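You operate a simulated robot arm through the tools that you are given. There is no shell and no other tool.

You run a simulated robot arm. Do the job below in one go: nothing can be reset, and whatever is moved stays where it is left.

## Task
Fill the Drip jar at Drain 01 and cap it.
Fine: to its line or a little over, nothing spilt, with the blue lid; the jar rides in the yellow carrier, which ends drawn out again; the other taps, the other jar and the green lid stay. Set down upright: what you pick out.

The check looks at the end state, three seconds after you hand in, the way a careful person would. Anything else that was tipped, shoved, dropped, spilled or broken makes it a failure. Lids that push on must go on centred and level and be pressed home; caps that screw on are set level and turned clockwise until they are tight.

## Robot
A 6-joint arm with a two-finger parallel gripper, fixed in place. Base frame: the origin is on the floor under the middle of its stand, x ahead of it, y to its left, z up; the work surface is at about z = 78. Units: cm, rad, N and s.
With the tool pointing down near the work surface it reaches from about 26 to 68 cm from the base axis. Its first joint turns from -1.152 to 1.152 rad. Payload 2.9 kg.
The tool frame sits at the grasp point between the pads (the TCP): z along the fingers, y along the line on which they close. The tips reach 3 cm beyond it. The gripper opens to 11 cm. The fingers are 2 cm wide and 1 cm thick; the gripper's body (4.8 by 11.2 cm) begins 5.5 cm behind the TCP.
Orientation is that of the tool frame in the base frame, as [roll, pitch, yaw] about the fixed x, y, z axes, in that order (R = Rz(yaw) Ry(pitch) Rx(roll)). With the fingers straight down and closing along the base's y, the tool's x points along the base's -x, its y along +y and its z along -z.

## Interface
- The arm moves only by the tool nudge_tool. Its argument "steps" is a list of rows, each a list of 3 entries, a list of its own where there are three numbers: the shift along the tool's x, y, z in units of 30 mm (1.0 is 30 mm), then the turn, a rotation vector about the tool's x, y, z in units of 8 degrees (1.0 is 8 degrees), then the opening, from 0 (shut) to 1 (fully open). In form: [[[tx, ty, tz], [wx, wy, wz], hand], ...]. A call has 1 to 20 rows; each row shifts and turns the commanded pose from where the row before left it, along the tool's axes as they then stand. A call with a number of a shift or a turn outside -1 to 1 is refused whole. A row lasts 0.2 s, in which the tool goes at most 5 cm and 0.15 rad; a call with a longer step from one row to the next is refused whole, and so is a gripper value outside its range. A pose out of reach is approached as far as the arm can. The call stops where the force on the tool passes 70 N (or 10 N more than at its start, if that is more) or the arm is blocked; 0.2 s more then pass. Each finger travels about 10.8 cm/s and halts on what it meets, pressing with about 33 N; the grip force reading is that of the motor and also rises with nothing between the fingers. The clock runs only during rows and for 0.2 s after the last one: add rows that do not move to give the fingers time. It gives the time, the measured TCP pose, the force on the tool (base axes), the opening and the grip force at its end, in the units of the frame above (readings bear some noise), with the torque about the TCP (base axes, N m) and any sound that the robot's microphone picked up, and new pictures: "pictures" is both (left out), scene, wrist or none.
- Cameras (640 x 400 px; columns grow to the right, rows downward): "scene" is fixed at [5.95, 41.72, 139.41]; the picture's right is [-0.89, -0.45, 0.00], its down [-0.21, 0.43, -0.88] and it looks along [0.39, -0.79, -0.48] (base axes); focal length 299 px, centre (320, 200). "wrist" rides on the gripper at [7.2, 1.7, -10.3] in the tool frame; the picture's right is [-0.23, 0.97, 0.00], its down [-0.76, -0.18, -0.62] and it looks along [-0.61, -0.14, 0.78] (tool axes); focal length 222 px, centre (320, 200). There is no depth. A picture from a camera that has moved, and an enlarged one, comes with that camera's place and axes in the base frame and with its lens.
- enlarge(camera, box): a new picture of the part [left, top, right, bottom] of that camera's present view, enlarged. It takes no simulated time.
- sign_off(): hands the job in; it is judged then, once.

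Places have to be worked out from the pictures, the camera data and where the tool is seen. Open the gripper and draw the arm clear of the work before you hand the job in, unless the task says otherwise.

The tools are called as a command line: name --argument value ..., lists and objects as JSON in quotes. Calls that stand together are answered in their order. nudge_tool: Moves the arm, as the interface text tells. Its arguments: {"type":"object","properties":{"steps":{"type":"array","items":{"type":"array"}},"pictures":{"type":"string","enum":["both","scene","wrist","none"]}},"required":["steps"]} The other tools are called the same way: enlarge (camera, box) takes an enlarged picture of a part of a camera's view; sign_off () hands the job in.

At the start:

```text
clock: 0.0
tcp_pos: [31.7, -15.38, 126.38]
tcp_rot: [3.141, 0.0, 3.141]
contact_force: [-0.2, -0.7, -0.6]
wrist_torque: [-0.01, 0.03, -0.01]
opening: 10.99
grasp_force: 0.0
```

scene: 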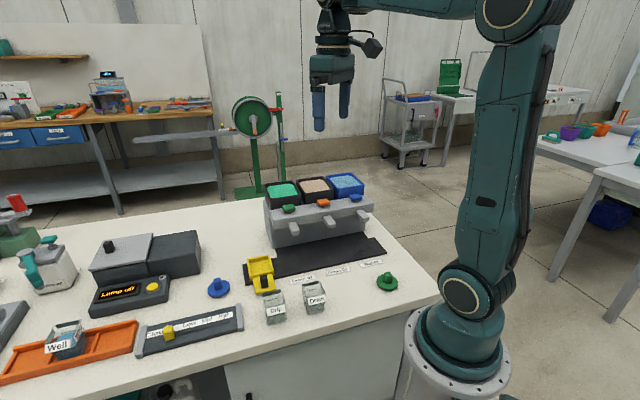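
wrist: 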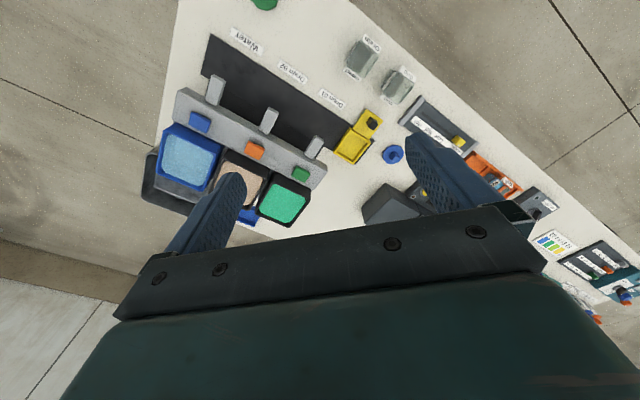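

The scene shows three tanks with taps on a block, a dark track in front of it, a yellow carrier, two jars, and blue and green lids. I'll enlarge parts of both views to read the labels and details first.

enlarge --camera "scene" --box '[230, 160, 410, 330]'

enlarge --camera "scene" --box '[60, 200, 340, 375]'

enlarge --camera "wrist" --box '[300, 20, 500, 180]'

enlarge --camera "wrist" --box '[140, 0, 350, 230]'

```text
2.35 times, centred on (320, 245) of scene
camera zoom: at [5.95, 41.72, 139.41], right [-0.89, -0.45, 0.0], down [-0.21, 0.43, -0.88], along [0.39, -0.79, -0.48], focal length 704 px, centre (320, 94)
```

zoom: 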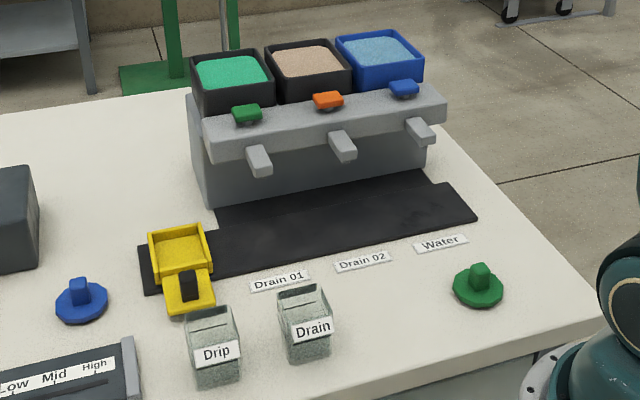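

```text
2.29 times, centred on (200, 288) of scene
camera zoom: at [5.95, 41.72, 139.41], right [-0.89, -0.45, 0.0], down [-0.21, 0.43, -0.88], along [0.39, -0.79, -0.48], focal length 684 px, centre (594, 0)
```

zoom: 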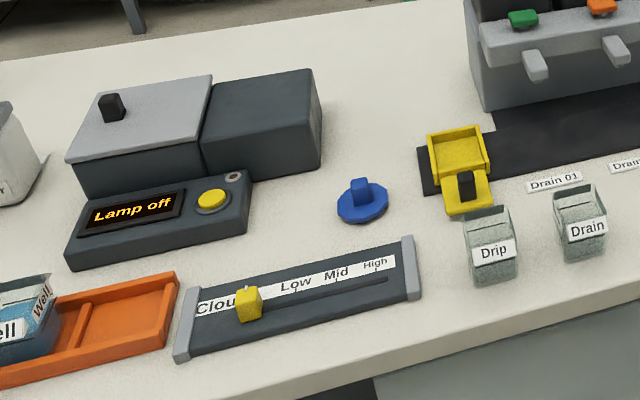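

```text
2.50 times, centred on (400, 100) of wrist
camera zoom: at [24.56, -13.72, 136.77], right [0.23, 0.97, 0.0], down [0.76, -0.18, 0.62], along [0.61, -0.14, -0.78], focal length 555 px, centre (120, 450)
```

zoom: 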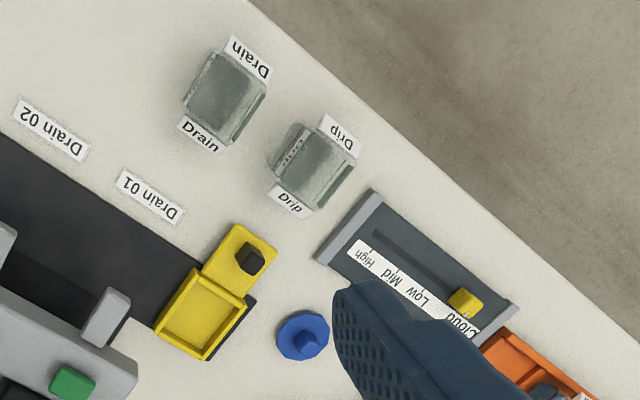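

```text
1.74 times, centred on (245, 115) of wrist
camera zoom: at [24.56, -13.72, 136.77], right [0.23, 0.97, 0.0], down [0.76, -0.18, 0.62], along [0.61, -0.14, -0.78], focal length 386 px, centre (450, 348)
```

zoom: 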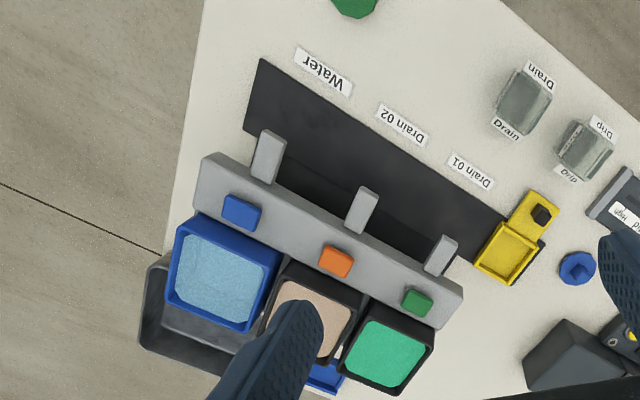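

From the two views I triangulate, roughly: Drip jar at (39, 0.5), Drain jar at (31, -7), blue lid at (58, 0), carrier tray at (52, -12) and the Drain 01 spout tip at (44, -18, 90). The tap row runs diagonally. I'll go down for a closer look, staying well above everything.

nudge_tool --steps '[[[-0.179, 0.391, 0.891], [0, 0, 0], 1], [[-0.179, 0.391, 0.891], [0, 0, 0], 1], [[-0.179, 0.391, 0.891], [0, 0, 0], 1], [[-0.179, 0.391, 0.891], [0, 0, 0], 1], [[-0.179, 0.391, 0.891], [0, 0, 0], 1], [[-0.179, 0.391, 0.891], [0, 0, 0], 1], [[-0.179, 0.391, 0.891], [0, 0, 0], 1], [[-0.179, 0.391, 0.891], [0, 0, 0], 1]]'

```text
clock: 1.8
tcp_pos: [36.11, -5.93, 105.14]
tcp_rot: [3.141, 0.0, 3.14]
contact_force: [-1.2, 0.1, 0.1]
wrist_torque: [0.03, 0.01, -0.03]
opening: 10.99
grasp_force: 0.0
camera wrist: at [29.0, -4.23, 115.5], right [0.23, 0.97, 0.0], down [0.76, -0.18, 0.62], along [0.61, -0.14, -0.78], focal length 222 px, centre (320, 200)
```

scene: 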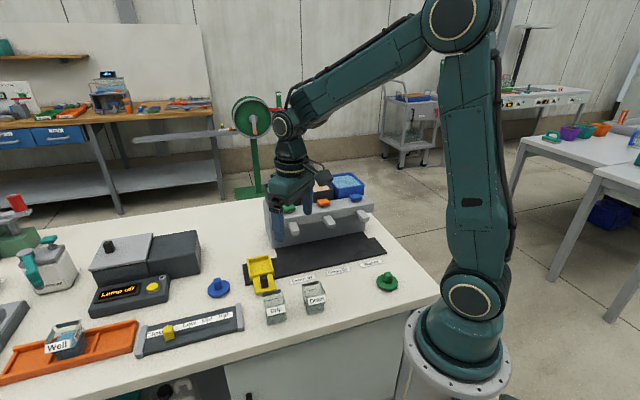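
wrist: 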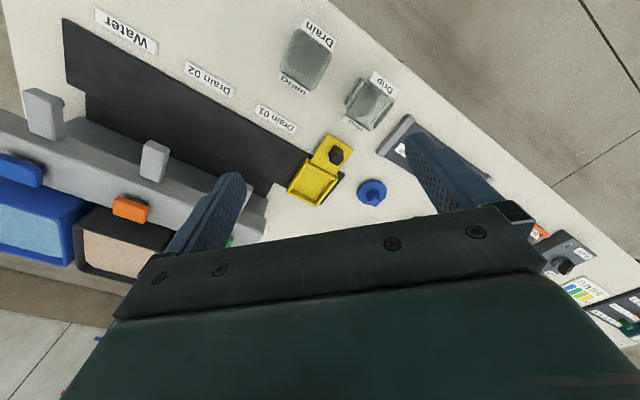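

The view is closer now. I'll enlarge the jar, carrier and lid area, and the taps.

enlarge --camera "wrist" --box '[260, 10, 420, 110]'

enlarge --camera "wrist" --box '[260, 110, 420, 210]'

enlarge --camera "wrist" --box '[0, 10, 320, 210]'

enlarge --camera "scene" --box '[240, 250, 340, 330]'

```text
4.00 times, centred on (340, 60) of wrist
camera zoom: at [29.0, -4.23, 115.5], right [0.23, 0.97, 0.0], down [0.76, -0.18, 0.62], along [0.61, -0.14, -0.78], focal length 888 px, centre (240, 760)
```

zoom: 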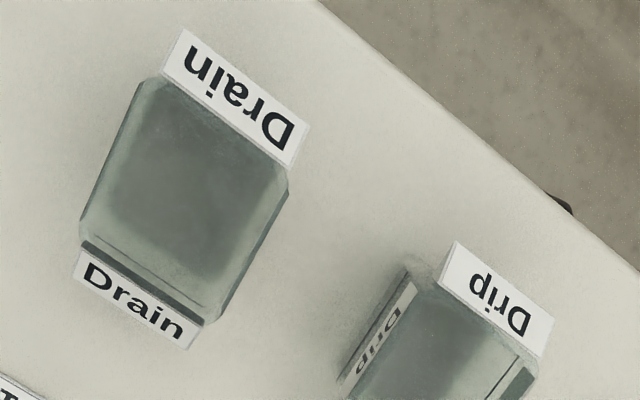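

```text
4.00 times, centred on (340, 160) of wrist
camera zoom: at [29.0, -4.23, 115.5], right [0.23, 0.97, 0.0], down [0.76, -0.18, 0.62], along [0.61, -0.14, -0.78], focal length 888 px, centre (240, 360)
```

zoom: 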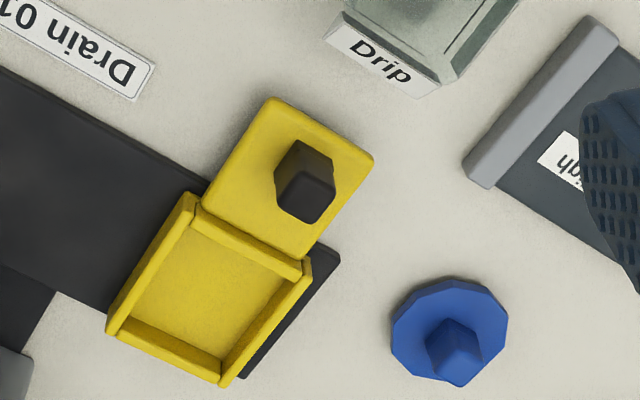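

```text
2.00 times, centred on (160, 110) of wrist
camera zoom: at [29.0, -4.23, 115.5], right [0.23, 0.97, 0.0], down [0.76, -0.18, 0.62], along [0.61, -0.14, -0.78], focal length 444 px, centre (640, 380)
```

zoom: 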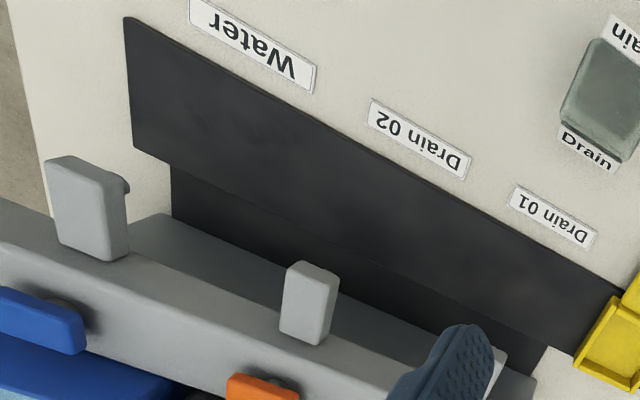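

```text
5.00 times, centred on (290, 290) of scene
camera zoom: at [5.95, 41.72, 139.41], right [-0.89, -0.45, 0.0], down [-0.21, 0.43, -0.88], along [0.39, -0.79, -0.48], focal length 1496 px, centre (470, -250)
```

zoom: 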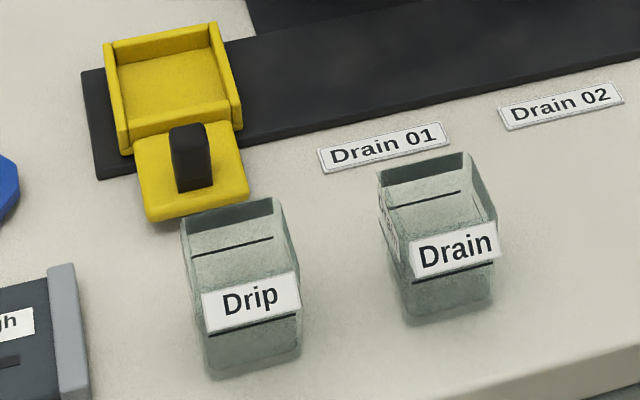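

The carrier's handle lines up with the row of labels, so it probably slides along the dark mat and stops under each tap. Everything is laid out at about 45°, so I'll turn the tool +45° about its axis. That makes the fingers close along the tap row and points the wrist camera toward the taps.

nudge_tool --steps '[[[0, 0, 0], [0, 0, 0.9375], 1], [[0, 0, 0], [0, 0, 0.9375], 1], [[0, 0, 0], [0, 0, 0.9375], 1], [[0, 0, 0], [0, 0, 0.9375], 1], [[0, 0, 0], [0, 0, 0.9375], 1], [[0, 0, 0], [0, 0, 0.9375], 1]]'

```text
clock: 3.2
tcp_pos: [35.99, -5.98, 105.18]
tcp_rot: [3.141, 0.0, 2.354]
contact_force: [-0.5, -0.5, -0.2]
wrist_torque: [-0.02, 0.01, -0.01]
opening: 11.02
grasp_force: 0.1
camera wrist: at [32.25, 0.28, 115.48], right [0.85, 0.53, 0.0], down [0.41, -0.67, 0.62], along [0.33, -0.53, -0.78], focal length 222 px, centre (320, 200)
```

scene: 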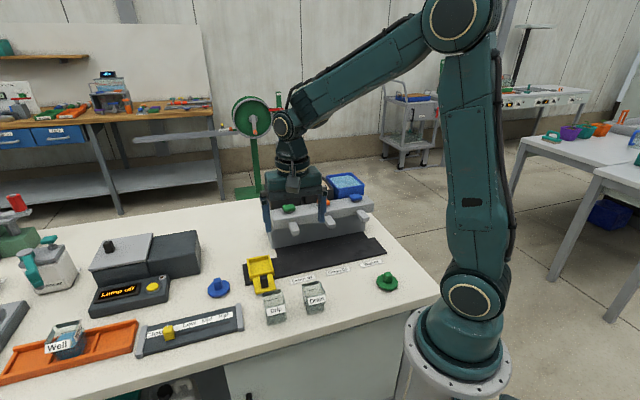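
wrist: 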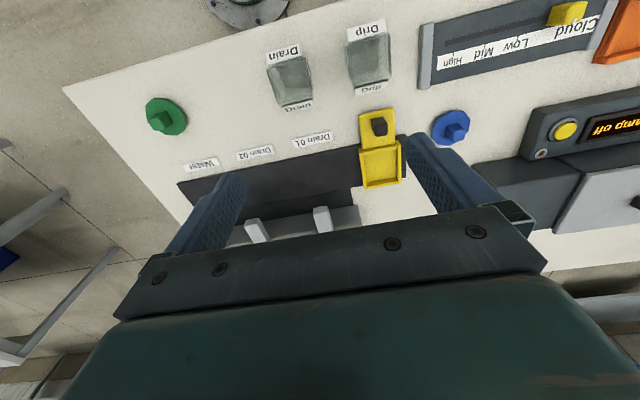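

The view now faces the taps. I'll enlarge to measure the jar, carrier, labels and tap area.

enlarge --camera "wrist" --box '[250, 10, 410, 110]'

enlarge --camera "wrist" --box '[270, 100, 430, 200]'

enlarge --camera "wrist" --box '[170, 110, 410, 260]'

enlarge --camera "scene" --box '[250, 180, 390, 260]'

```text
4.00 times, centred on (330, 60) of wrist
camera zoom: at [32.25, 0.28, 115.48], right [0.85, 0.53, 0.0], down [0.41, -0.67, 0.62], along [0.33, -0.53, -0.78], focal length 888 px, centre (280, 760)
```

zoom: 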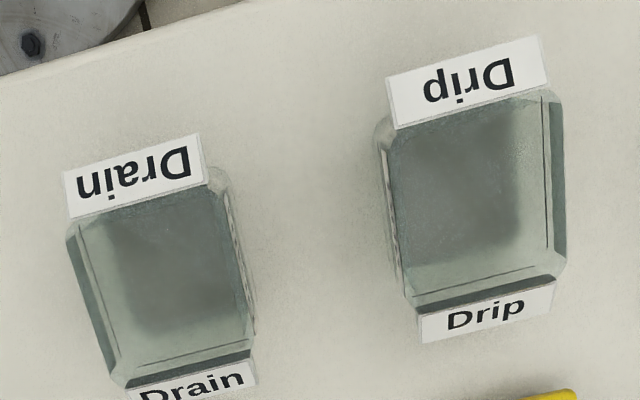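

```text
4.00 times, centred on (350, 150) of wrist
camera zoom: at [32.25, 0.28, 115.48], right [0.85, 0.53, 0.0], down [0.41, -0.67, 0.62], along [0.33, -0.53, -0.78], focal length 888 px, centre (200, 400)
```

zoom: 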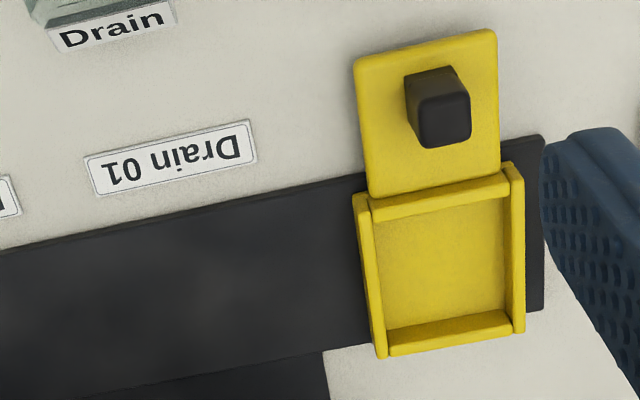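

```text
2.67 times, centred on (290, 185) of wrist
camera zoom: at [32.25, 0.28, 115.48], right [0.85, 0.53, 0.0], down [0.41, -0.67, 0.62], along [0.33, -0.53, -0.78], focal length 592 px, centre (400, 240)
```

zoom: 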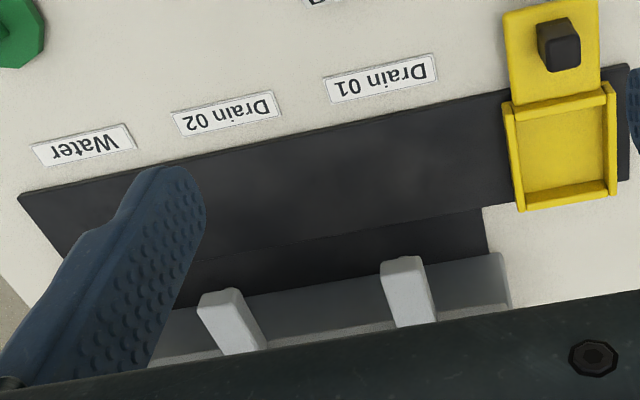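

```text
4.57 times, centred on (320, 220) of scene
camera zoom: at [5.95, 41.72, 139.41], right [-0.89, -0.45, 0.0], down [-0.21, 0.43, -0.88], along [0.39, -0.79, -0.48], focal length 1368 px, centre (320, 109)
```

zoom: 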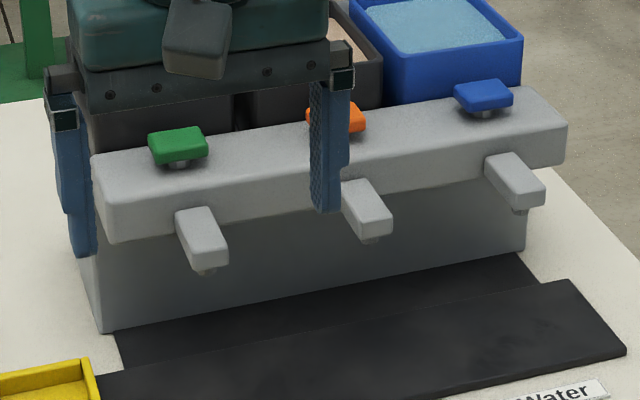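

I worked out positions in a frame rotated with the tap row, with s along the row and p toward the taps. The stations are s = -4, 7, 18 and 29, with the carrier at 29 and Drain 01 at 18. The Drip jar is at s≈28.0, p≈27.45, about 4.5 cm wide, with its rim at z≈84.3. I'll move above the jar with the fingers about 8 cm apart.

nudge_tool --steps '[[[0.248, 0.753, 0], [0, 0, 0], 0.73], [[0.248, 0.753, 0], [0, 0, 0], 0.73], [[0.248, 0.753, 0], [0, 0, 0], 0.73], [[0, 0, 0.844], [0, 0, 0], 0.73], [[0, 0, 0.844], [0, 0, 0], 0.73], [[0, 0, 0.844], [0, 0, 0], 0.73], [[0, 0, 0.844], [0, 0, 0], 0.73], [[0, 0, 0.844], [0, 0, 0], 0.73], [[0, 0, 0.844], [0, 0, 0], 0.73]]'

```text
clock: 5.2
tcp_pos: [39.4, 0.36, 89.86]
tcp_rot: [3.141, 0.002, 2.356]
contact_force: [-0.3, -0.1, -0.4]
wrist_torque: [0.04, -0.01, 0.0]
opening: 8.03
grasp_force: 0.1
camera wrist: at [35.5, 6.61, 100.26], right [0.85, 0.53, 0.0], down [0.41, -0.66, 0.62], along [0.33, -0.53, -0.78], focal length 222 px, centre (320, 200)
```

scene: 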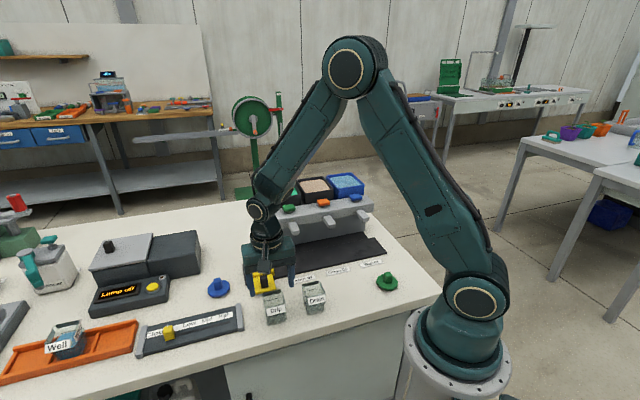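
wrist: 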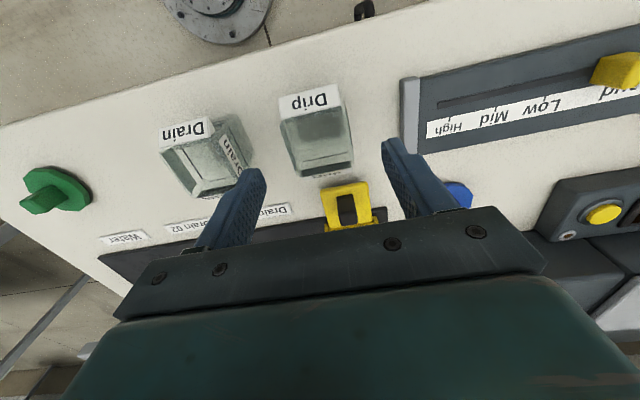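

The jar now sits between the fingers in view. I'll enlarge to check the centring before going down.

enlarge --camera "wrist" --box '[240, 70, 400, 200]'

enlarge --camera "scene" --box '[230, 220, 340, 340]'

```text
3.08 times, centred on (320, 135) of wrist
camera zoom: at [35.5, 6.61, 100.26], right [0.85, 0.53, 0.0], down [0.41, -0.66, 0.62], along [0.33, -0.53, -0.78], focal length 684 px, centre (320, 400)
```

zoom: 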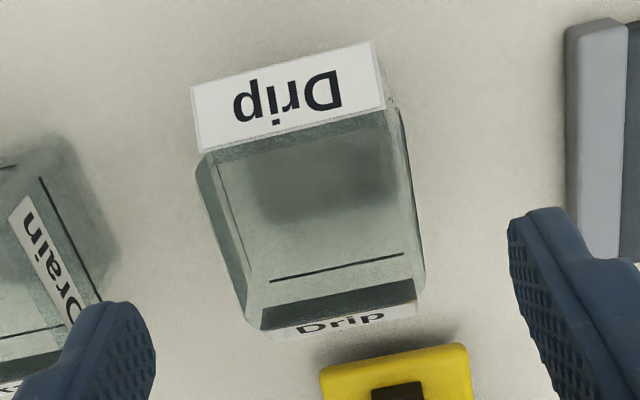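

```text
3.33 times, centred on (285, 280) of scene
camera zoom: at [5.95, 41.72, 139.41], right [-0.89, -0.45, 0.0], down [-0.21, 0.43, -0.88], along [0.39, -0.79, -0.48], focal length 998 px, centre (437, -67)
```

zoom: 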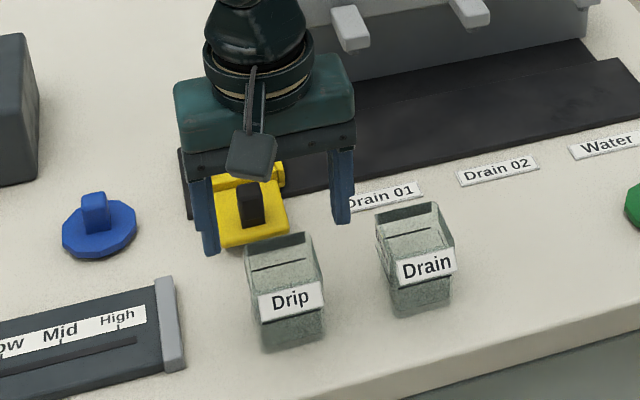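

The jar is aligned with the tool and centred, about 0.35 cm short in p. I'll correct that, go down to TCP z≈83.8 so the fingers stay on the upper half of the jar and clear of the tray walls later, and grip.

nudge_tool --steps '[[[0.12, 0, 0], [0, 0, 0], 0.73], [[0, 0, 0.673], [0, 0, 0], 0.73], [[0, 0, 0.673], [0, 0, 0], 0.73], [[0, 0, 0.673], [0, 0, 0], 0.73], [[0, 0, 0], [0, 0, 0], 0.73]]'

```text
clock: 6.4
tcp_pos: [38.93, 0.61, 83.77]
tcp_rot: [3.141, 0.0, 2.357]
contact_force: [0.2, 0.5, -0.7]
wrist_torque: [-0.02, 0.0, 0.02]
opening: 8.02
grasp_force: 0.1
camera wrist: at [35.17, 6.85, 94.16], right [0.85, 0.53, 0.0], down [0.41, -0.66, 0.62], along [0.33, -0.53, -0.78], focal length 222 px, centre (320, 200)
```

scene: 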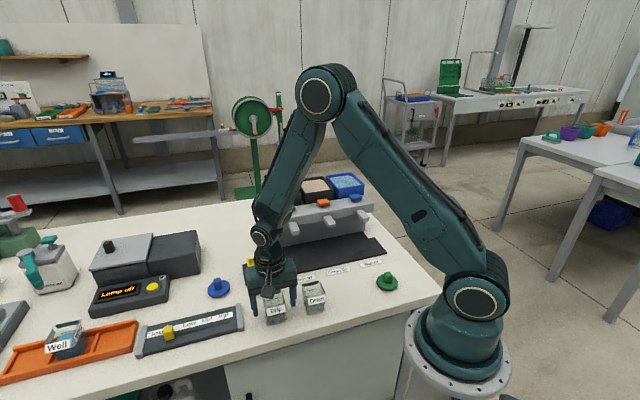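
wrist: 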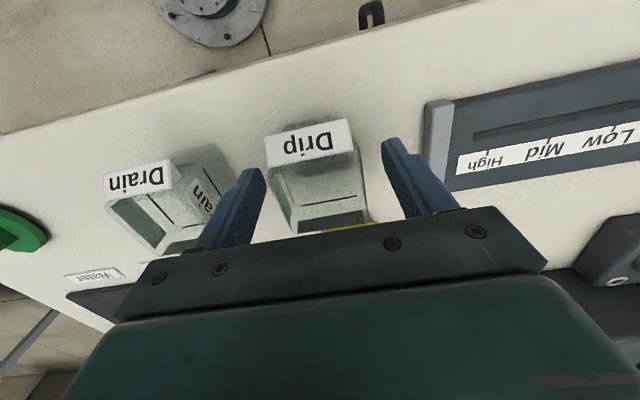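

The jar is centred between the fingers and well clear of the Drain jar. I'll look closely once more and then close on it.

enlarge --camera "wrist" --box '[180, 100, 460, 260]'

enlarge --camera "scene" --box '[230, 240, 340, 340]'

```text
2.29 times, centred on (320, 180) of wrist
camera zoom: at [35.17, 6.85, 94.16], right [0.85, 0.53, 0.0], down [0.41, -0.66, 0.62], along [0.33, -0.53, -0.78], focal length 508 px, centre (320, 246)
```

zoom: 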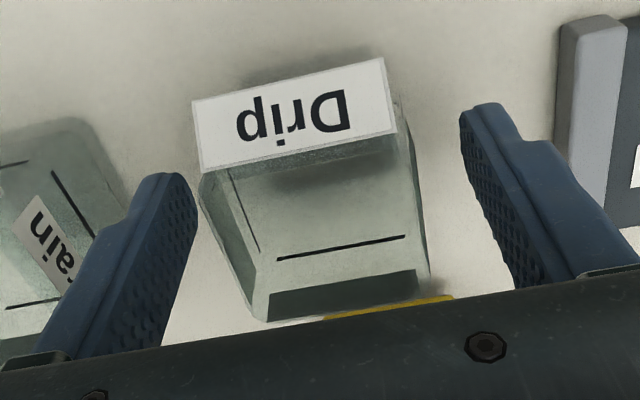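

```text
4.00 times, centred on (285, 290) of scene
camera zoom: at [5.95, 41.72, 139.41], right [-0.89, -0.45, 0.0], down [-0.21, 0.43, -0.88], along [0.39, -0.79, -0.48], focal length 1197 px, centre (460, -160)
```

zoom: 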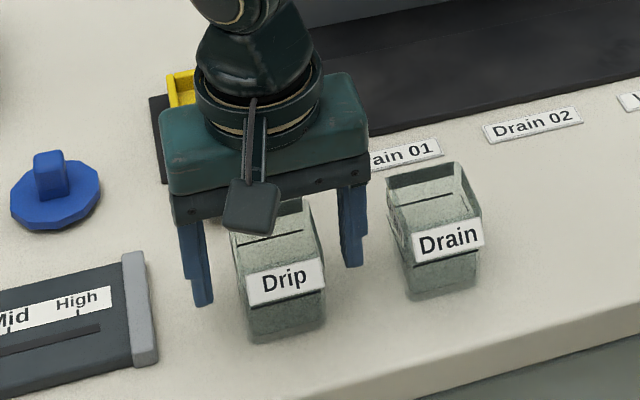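

The jar is centred in both directions, so I'll close the fingers on it without moving.

nudge_tool --steps '[[[0, 0, 0], [0, 0, 0], 0.5], [[0, 0, 0], [0, 0, 0], 0.3], [[0, 0, 0], [0, 0, 0], 0.3], [[0, 0, 0], [0, 0, 0], 0.3]]' --pictures "wrist"

```text
clock: 7.4
tcp_pos: [38.98, 0.55, 83.75]
tcp_rot: [3.141, 0.0, 2.356]
contact_force: [0.4, 0.1, 0.1]
wrist_torque: [0.0, -0.04, 0.02]
opening: 4.89
grasp_force: 32.8
camera wrist: at [35.17, 6.85, 94.19], right [0.85, 0.53, 0.0], down [0.41, -0.66, 0.62], along [0.33, -0.53, -0.78], focal length 222 px, centre (320, 200)
```

wrist: 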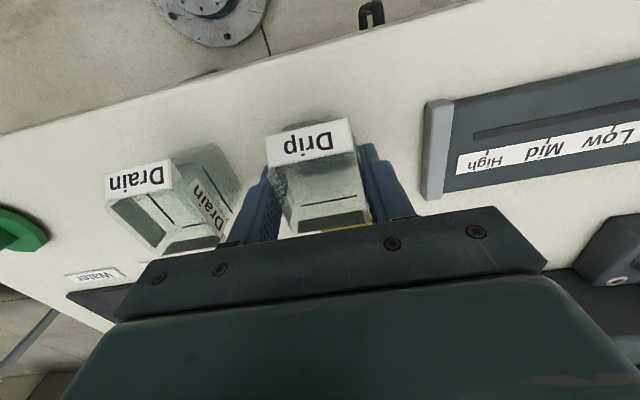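

The jar is gripped at 4.9 cm wide with 33 N. I'll lift it straight up about 8 cm.

nudge_tool --steps '[[[0, 0, -0.3], [0, 0, 0], 0.3], [[0, 0, -0.8], [0, 0, 0], 0.3], [[0, 0, -0.8], [0, 0, 0], 0.3], [[0, 0, -0.8], [0, 0, 0], 0.3]]'

```text
clock: 8.4
tcp_pos: [39.03, 0.47, 91.83]
tcp_rot: [-3.14, 0.002, 2.355]
contact_force: [-0.1, -0.3, -0.3]
wrist_torque: [0.02, 0.01, 0.0]
opening: 4.9
grasp_force: 32.2
camera wrist: at [35.14, 6.76, 102.15], right [0.85, 0.53, 0.0], down [0.41, -0.66, 0.62], along [0.33, -0.53, -0.78], focal length 222 px, centre (320, 200)
```

scene: 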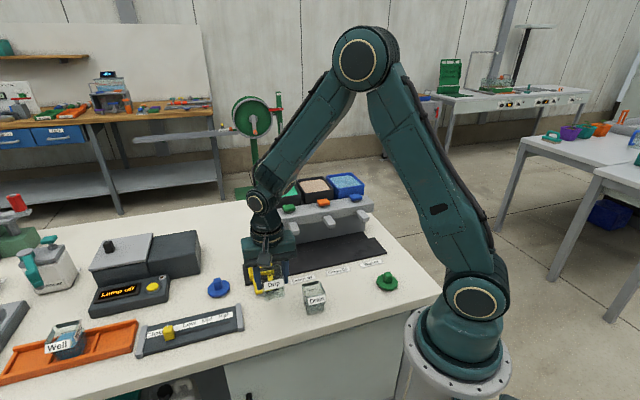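
wrist: 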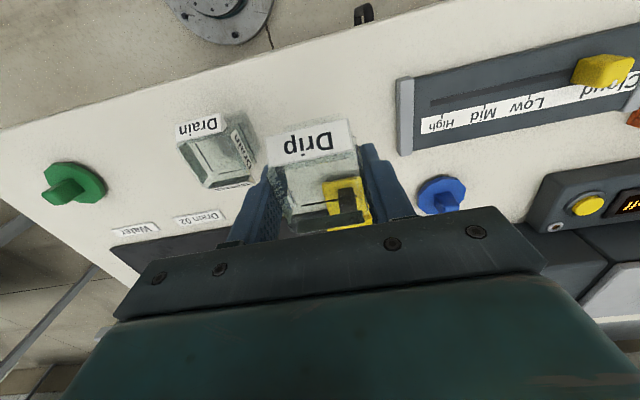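

The jar is off the table and upright. I'll carry it over the tray toward s≈29.2, p≈45.3 at the same height.

nudge_tool --steps '[[[-0.857, 0.0605, 0], [0, 0, 0], 0.3], [[-0.857, 0.0605, 0], [0, 0, 0], 0.3], [[-0.857, 0.0605, 0], [0, 0, 0], 0.3], [[-0.857, 0.0605, 0], [0, 0, 0], 0.3], [[-0.857, 0.0605, 0], [0, 0, 0], 0.3], [[-0.857, 0.0605, 0], [0, 0, 0], 0.3], [[-0.857, 0.0605, 0], [0, 0, 0], 0.3], [[0, 0, 0], [0, 0, 0], 0.3]]'

```text
clock: 10.2
tcp_pos: [52.61, -11.29, 91.82]
tcp_rot: [-3.142, 0.0, 2.355]
contact_force: [-0.9, -0.2, -0.4]
wrist_torque: [0.0, 0.02, 0.0]
opening: 4.92
grasp_force: 33.2
camera wrist: at [48.74, -4.93, 102.16], right [0.85, 0.53, 0.0], down [0.41, -0.66, 0.62], along [0.33, -0.53, -0.78], focal length 222 px, centre (320, 200)
```

scene: 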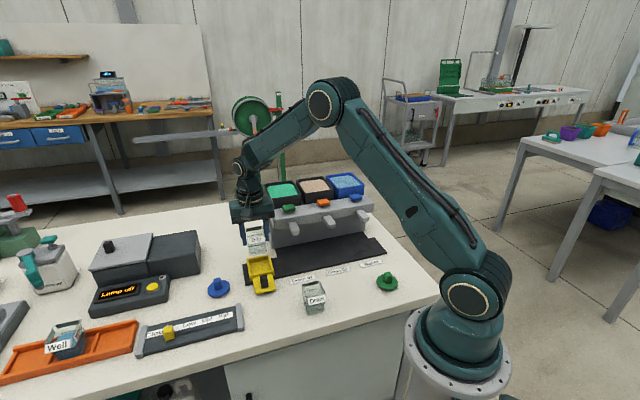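
wrist: 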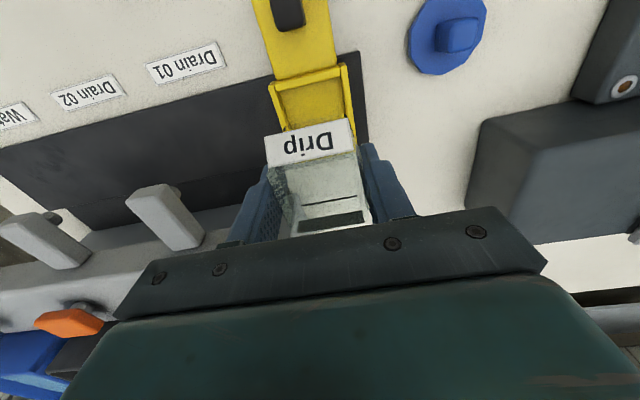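

enlarge --camera "wrist" --box '[220, 0, 420, 240]'

enlarge --camera "scene" --box '[220, 180, 330, 300]'

enlarge --camera "wrist" --box '[0, 140, 280, 380]'

```text
1.67 times, centred on (320, 120) of wrist
camera zoom: at [48.74, -4.93, 102.16], right [0.85, 0.53, 0.0], down [0.41, -0.66, 0.62], along [0.33, -0.53, -0.78], focal length 370 px, centre (320, 333)
```

zoom: 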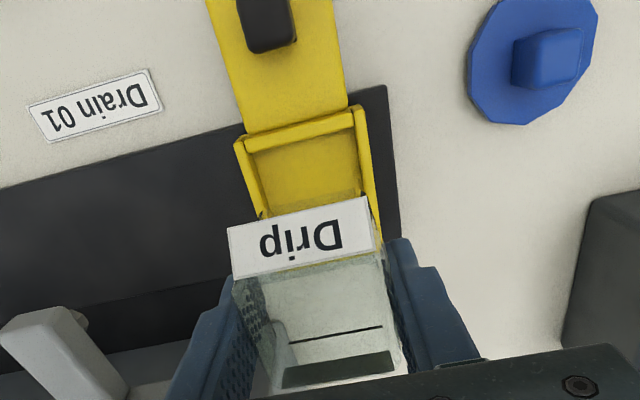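

```text
3.33 times, centred on (275, 240) of scene
camera zoom: at [5.95, 41.72, 139.41], right [-0.89, -0.45, 0.0], down [-0.21, 0.43, -0.88], along [0.39, -0.79, -0.48], focal length 998 px, centre (470, 67)
```

zoom: 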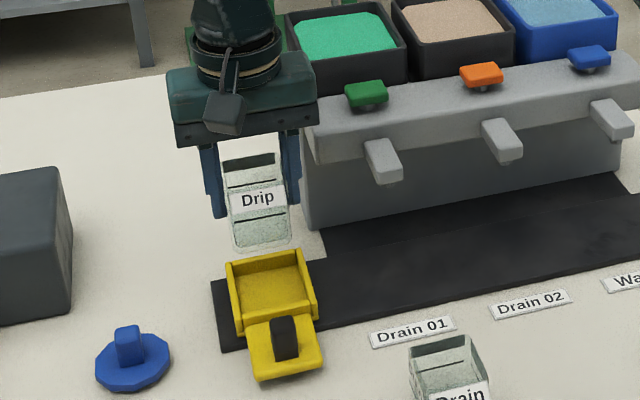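

```text
1.67 times, centred on (140, 260) of wrist
camera zoom: at [48.74, -4.93, 102.16], right [0.85, 0.53, 0.0], down [0.41, -0.66, 0.62], along [0.33, -0.53, -0.78], focal length 370 px, centre (620, 100)
```

zoom: 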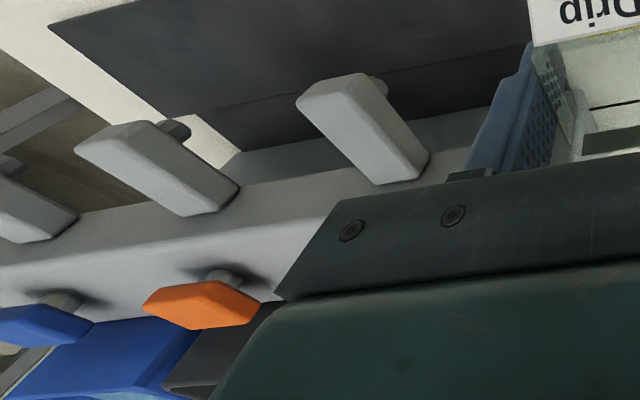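

The tray is now in full view of the scene camera, so I'll enlarge it to fix its interior edges before lowering the jar.

enlarge --camera "scene" --box '[235, 220, 305, 300]'

enlarge --camera "wrist" --box '[250, 30, 390, 150]'

```text
5.00 times, centred on (270, 260) of scene
camera zoom: at [5.95, 41.72, 139.41], right [-0.89, -0.45, 0.0], down [-0.21, 0.43, -0.88], along [0.39, -0.79, -0.48], focal length 1496 px, centre (570, -100)
```

zoom: 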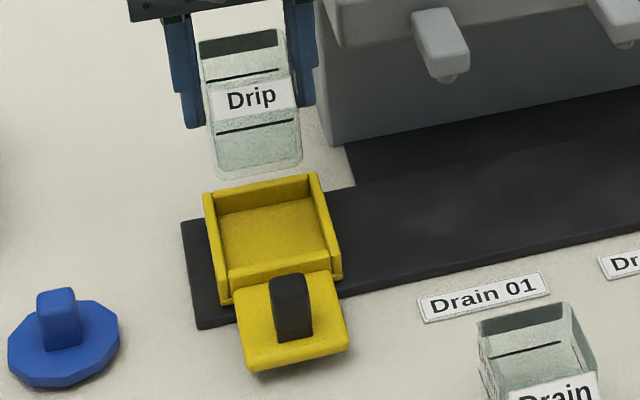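

```text
3.33 times, centred on (320, 90) of wrist
camera zoom: at [48.74, -4.93, 102.16], right [0.85, 0.53, 0.0], down [0.41, -0.66, 0.62], along [0.33, -0.53, -0.78], focal length 740 px, centre (320, 567)
```

zoom: 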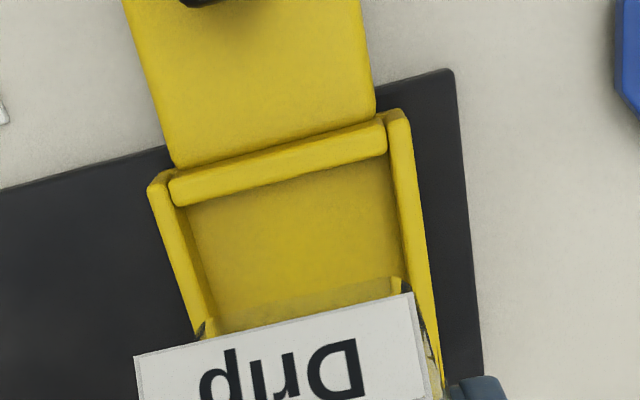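

The tray interior is about 5.8 cm wide in s (centre ≈28.95) and 6.7 cm deep in p (about 42.0 to 48.7). The jar is at s=29.22, p=45.18. I'll shift about 0.27 cm in -s and 0.18 cm in -p, then go down 5 cm and check.

nudge_tool --steps '[[[0.06, -0.09, 0], [0, 0, 0], 0.3], [[0, 0, 0.6], [0, 0, 0], 0.3], [[0, 0, 0.6], [0, 0, 0], 0.3], [[0, 0, 0.47], [0, 0, 0], 0.3], [[0, 0, 0], [0, 0, 0], 0.3]]'

```text
clock: 11.4
tcp_pos: [52.37, -11.29, 86.99]
tcp_rot: [-3.14, 0.0, 2.356]
contact_force: [-0.1, 0.1, -1.2]
wrist_torque: [-0.03, 0.0, -0.04]
opening: 4.92
grasp_force: 33.3
camera wrist: at [48.52, -4.98, 97.31], right [0.85, 0.53, 0.0], down [0.41, -0.66, 0.62], along [0.33, -0.53, -0.78], focal length 222 px, centre (320, 200)
```

scene: 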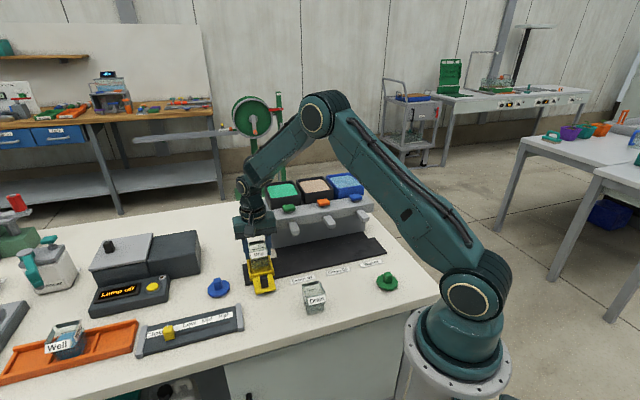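
wrist: 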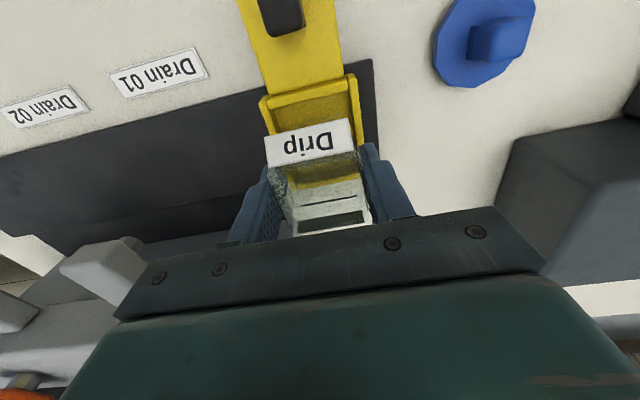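

enlarge --camera "scene" --box '[225, 215, 305, 305]'

enlarge --camera "wrist" --box '[240, 60, 400, 240]'

```text
4.44 times, centred on (265, 260) of scene
camera zoom: at [5.95, 41.72, 139.41], right [-0.89, -0.45, 0.0], down [-0.21, 0.43, -0.88], along [0.39, -0.79, -0.48], focal length 1330 px, centre (564, -67)
```

zoom: 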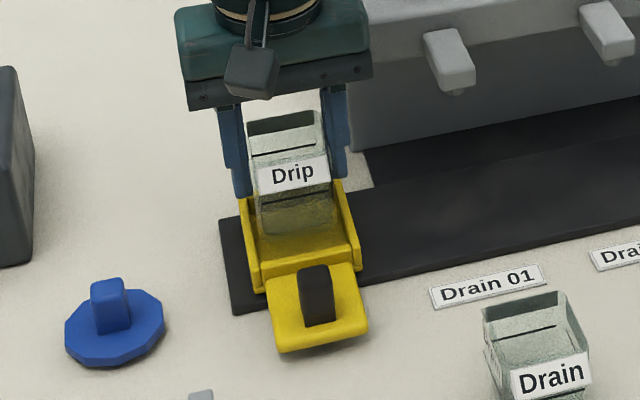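

```text
2.22 times, centred on (320, 150) of wrist
camera zoom: at [48.52, -4.98, 97.31], right [0.85, 0.53, 0.0], down [0.41, -0.66, 0.62], along [0.33, -0.53, -0.78], focal length 494 px, centre (320, 311)
```

zoom: 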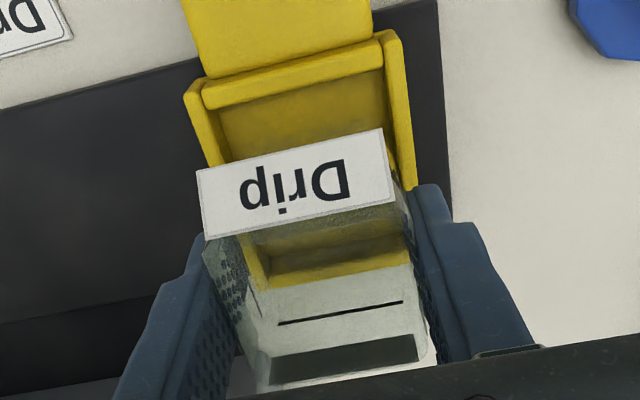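

The jar lines up with the tray: interior centre s≈29.0 against the tool's 29.05. I'll lower about 2.1 cm, just short of the floor, and check the force.

nudge_tool --steps '[[[0, 0, 0.3], [0, 0, 0], 0.3], [[0, 0, 0.25], [0, 0, 0], 0.3], [[0, 0, 0.15], [0, 0, 0], 0.3], [[0, 0, 0], [0, 0, 0], 0.3]]'

```text
clock: 12.4
tcp_pos: [52.32, -11.35, 85.12]
tcp_rot: [3.14, 0.005, 2.357]
contact_force: [-4.8, -0.6, 27.4]
wrist_torque: [-0.12, 0.12, -0.02]
opening: 4.95
grasp_force: 32.9
camera wrist: at [48.52, -5.05, 95.39], right [0.85, 0.53, 0.0], down [0.41, -0.66, 0.63], along [0.33, -0.53, -0.78], focal length 222 px, centre (320, 200)
```

scene: 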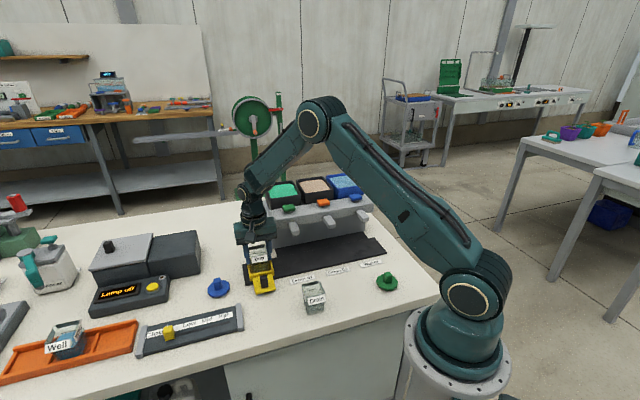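
wrist: 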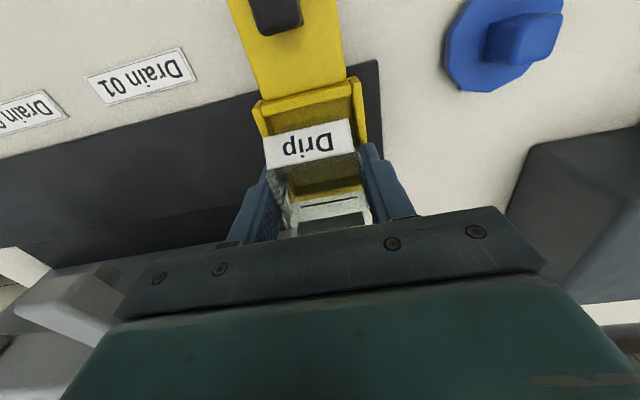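

There is 27 N of upward contact at TCP z=85.12, so the jar base is at about 79.4. I need to tell whether it is on the floor or caught on a wall.

enlarge --camera "scene" --box '[235, 225, 295, 300]'

enlarge --camera "wrist" --box '[240, 70, 400, 240]'

```text
5.33 times, centred on (265, 262) of scene
camera zoom: at [5.89, 41.73, 139.41], right [-0.89, -0.45, 0.0], down [-0.21, 0.43, -0.88], along [0.39, -0.79, -0.48], focal length 1596 px, centre (613, -133)
```

zoom: 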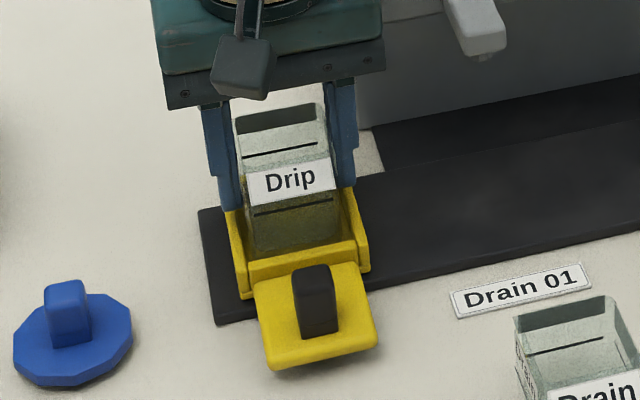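

```text
2.35 times, centred on (320, 155) of wrist
camera zoom: at [48.52, -5.05, 95.39], right [0.85, 0.53, 0.0], down [0.41, -0.66, 0.63], along [0.33, -0.53, -0.78], focal length 523 px, centre (320, 306)
```

zoom: 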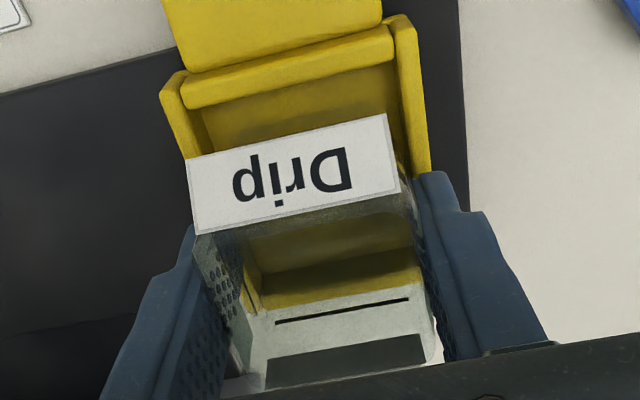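

The offset worked out from the force and torque is about 0.6 cm from centre, so the jar is sitting flat on the tray floor at z≈79.3 rather than on a wall. I'll ease off the pressure, open the fingers and raise the arm.

nudge_tool --steps '[[[0, 0, -0.07], [0, 0, 0], 0.3], [[0, 0, 0], [0, 0, 0], 0.3], [[0, 0, 0], [0, 0, 0], 0.55], [[0, 0, 0], [0, 0, 0], 0.7], [[0, 0, 0], [0, 0, 0], 0.7]]'

```text
clock: 13.6
tcp_pos: [52.31, -11.22, 85.05]
tcp_rot: [-3.141, 0.001, 2.355]
contact_force: [-0.8, 0.0, -0.3]
wrist_torque: [0.0, 0.02, -0.02]
opening: 7.73
grasp_force: 0.1
camera wrist: at [48.48, -4.98, 95.42], right [0.85, 0.53, 0.0], down [0.41, -0.66, 0.62], along [0.33, -0.53, -0.78], focal length 222 px, centre (320, 200)
```

scene: 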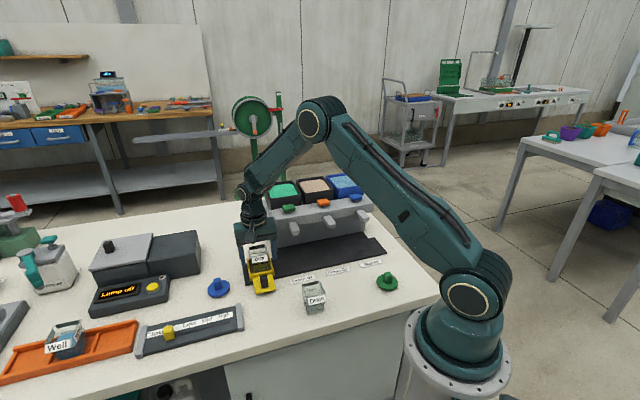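
wrist: 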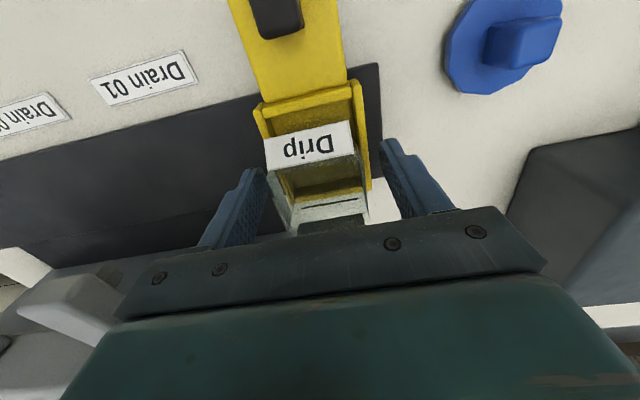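

The jar is released and standing in the tray. I'll raise straight up about 10 cm and then back off toward the handle side for a view.

nudge_tool --steps '[[[0, 0, -0.8], [0, 0, 0], 0.7], [[0, 0, -0.9], [0, 0, 0], 0.7], [[0, 0, -0.9], [0, 0, 0], 0.7], [[0, 0, -0.9], [0, 0, 0], 0.7], [[0.87, 0, 0], [0, 0, 0], 0.7], [[0.87, 0, 0], [0, 0, 0], 0.7], [[0.87, 0, 0], [0, 0, 0], 0.7]]'

```text
clock: 15.2
tcp_pos: [46.85, -5.69, 95.74]
tcp_rot: [3.141, -0.001, 2.356]
contact_force: [0.7, 0.3, 0.1]
wrist_torque: [-0.03, 0.01, 0.0]
opening: 7.7
grasp_force: 0.0
camera wrist: at [42.97, 0.55, 106.03], right [0.85, 0.53, 0.0], down [0.41, -0.66, 0.62], along [0.33, -0.53, -0.78], focal length 222 px, centre (320, 200)
```

scene: 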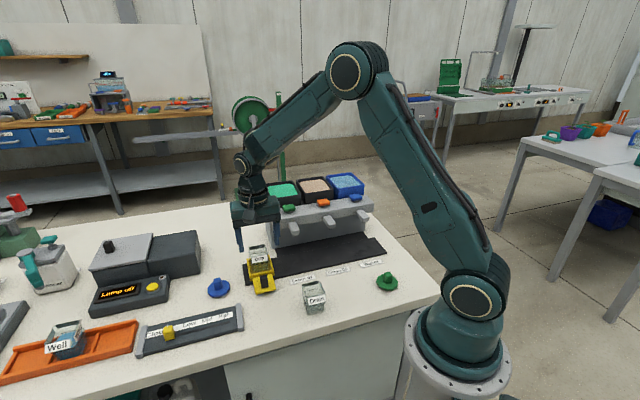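
wrist: 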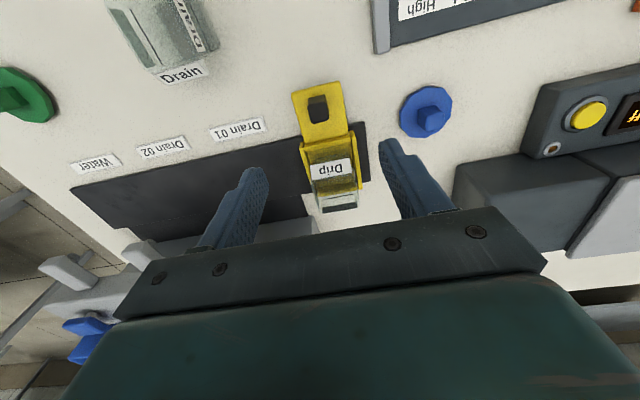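

enlarge --camera "wrist" --box '[200, 70, 400, 230]'

enlarge --camera "scene" --box '[225, 190, 325, 310]'

```text
2.50 times, centred on (300, 150) of wrist
camera zoom: at [42.97, 0.55, 106.03], right [0.85, 0.53, 0.0], down [0.41, -0.66, 0.62], along [0.33, -0.53, -0.78], focal length 555 px, centre (370, 325)
```

zoom: 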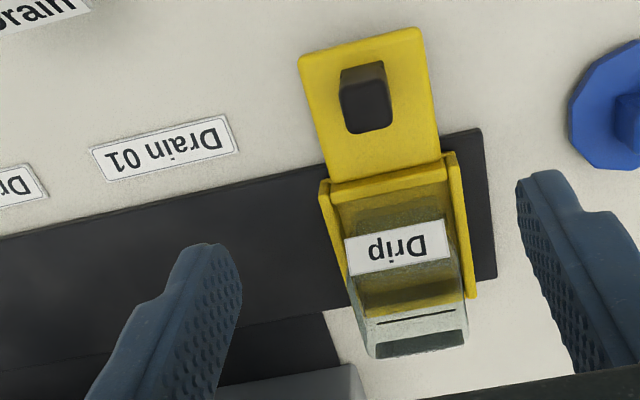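

```text
3.33 times, centred on (275, 250) of scene
camera zoom: at [5.95, 41.72, 139.41], right [-0.89, -0.45, 0.0], down [-0.21, 0.43, -0.88], along [0.39, -0.79, -0.48], focal length 998 px, centre (470, 33)
```

zoom: 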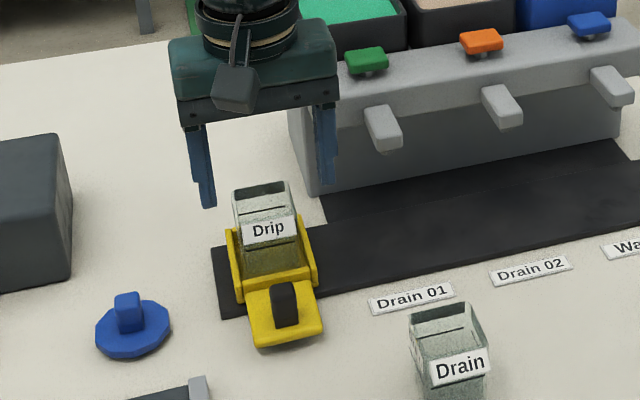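

The jar is standing properly in the tray. The knob is at s≈29.0, p≈36.8, about 2 cm wide with its top near z≈82.5. I'll narrow the fingers to about 5 cm and come down to just above it to check.

nudge_tool --steps '[[[0.117, -0.035, 0], [0, 0, 0], 0.45], [[0, 0, 0.9], [0, 0, 0], 0.45], [[0, 0, 0.9], [0, 0, 0], 0.45], [[0, 0, 0.9], [0, 0, 0], 0.45], [[0, 0, 0], [0, 0, 0], 0.45]]'

```text
clock: 16.4
tcp_pos: [46.46, -5.64, 87.39]
tcp_rot: [-3.141, 0.001, 2.355]
contact_force: [0.6, -0.1, 0.4]
wrist_torque: [0.01, 0.0, 0.02]
opening: 4.98
grasp_force: 0.1
camera wrist: at [42.64, 0.58, 97.77], right [0.85, 0.53, 0.0], down [0.41, -0.66, 0.62], along [0.33, -0.53, -0.78], focal length 222 px, centre (320, 200)
```

scene: 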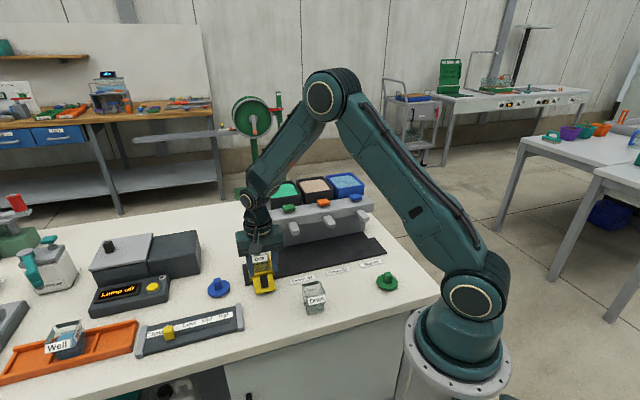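
wrist: 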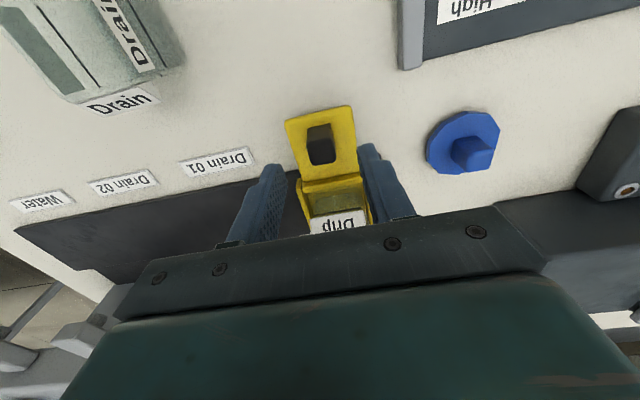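

enlarge --camera "wrist" --box '[240, 90, 400, 240]'

enlarge --camera "scene" --box '[225, 220, 305, 310]'

```text
2.67 times, centred on (320, 165) of wrist
camera zoom: at [42.64, 0.58, 97.77], right [0.85, 0.53, 0.0], down [0.41, -0.66, 0.62], along [0.33, -0.53, -0.78], focal length 592 px, centre (320, 293)
```

zoom: 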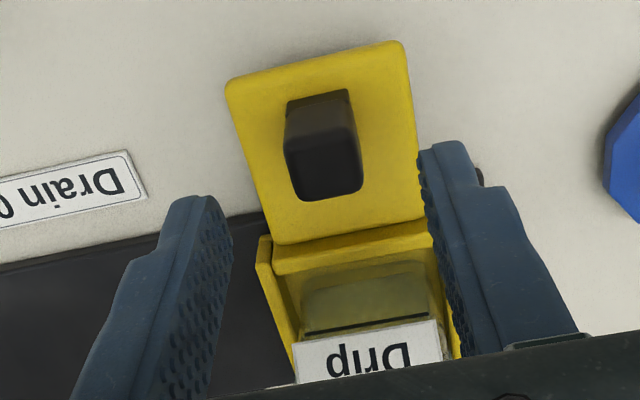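

```text
4.44 times, centred on (265, 265) of scene
camera zoom: at [5.95, 41.72, 139.41], right [-0.89, -0.45, 0.0], down [-0.21, 0.43, -0.88], along [0.39, -0.79, -0.48], focal length 1330 px, centre (564, -89)
```

zoom: 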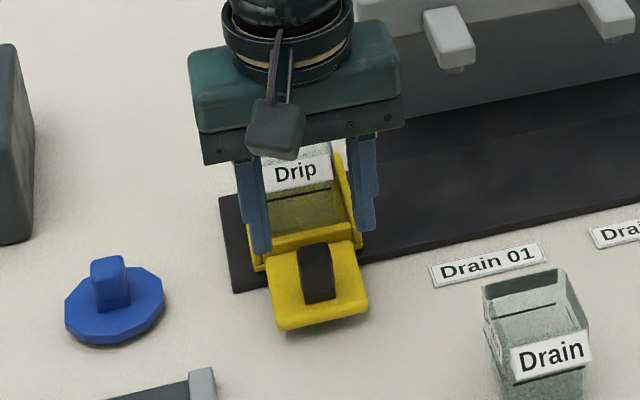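

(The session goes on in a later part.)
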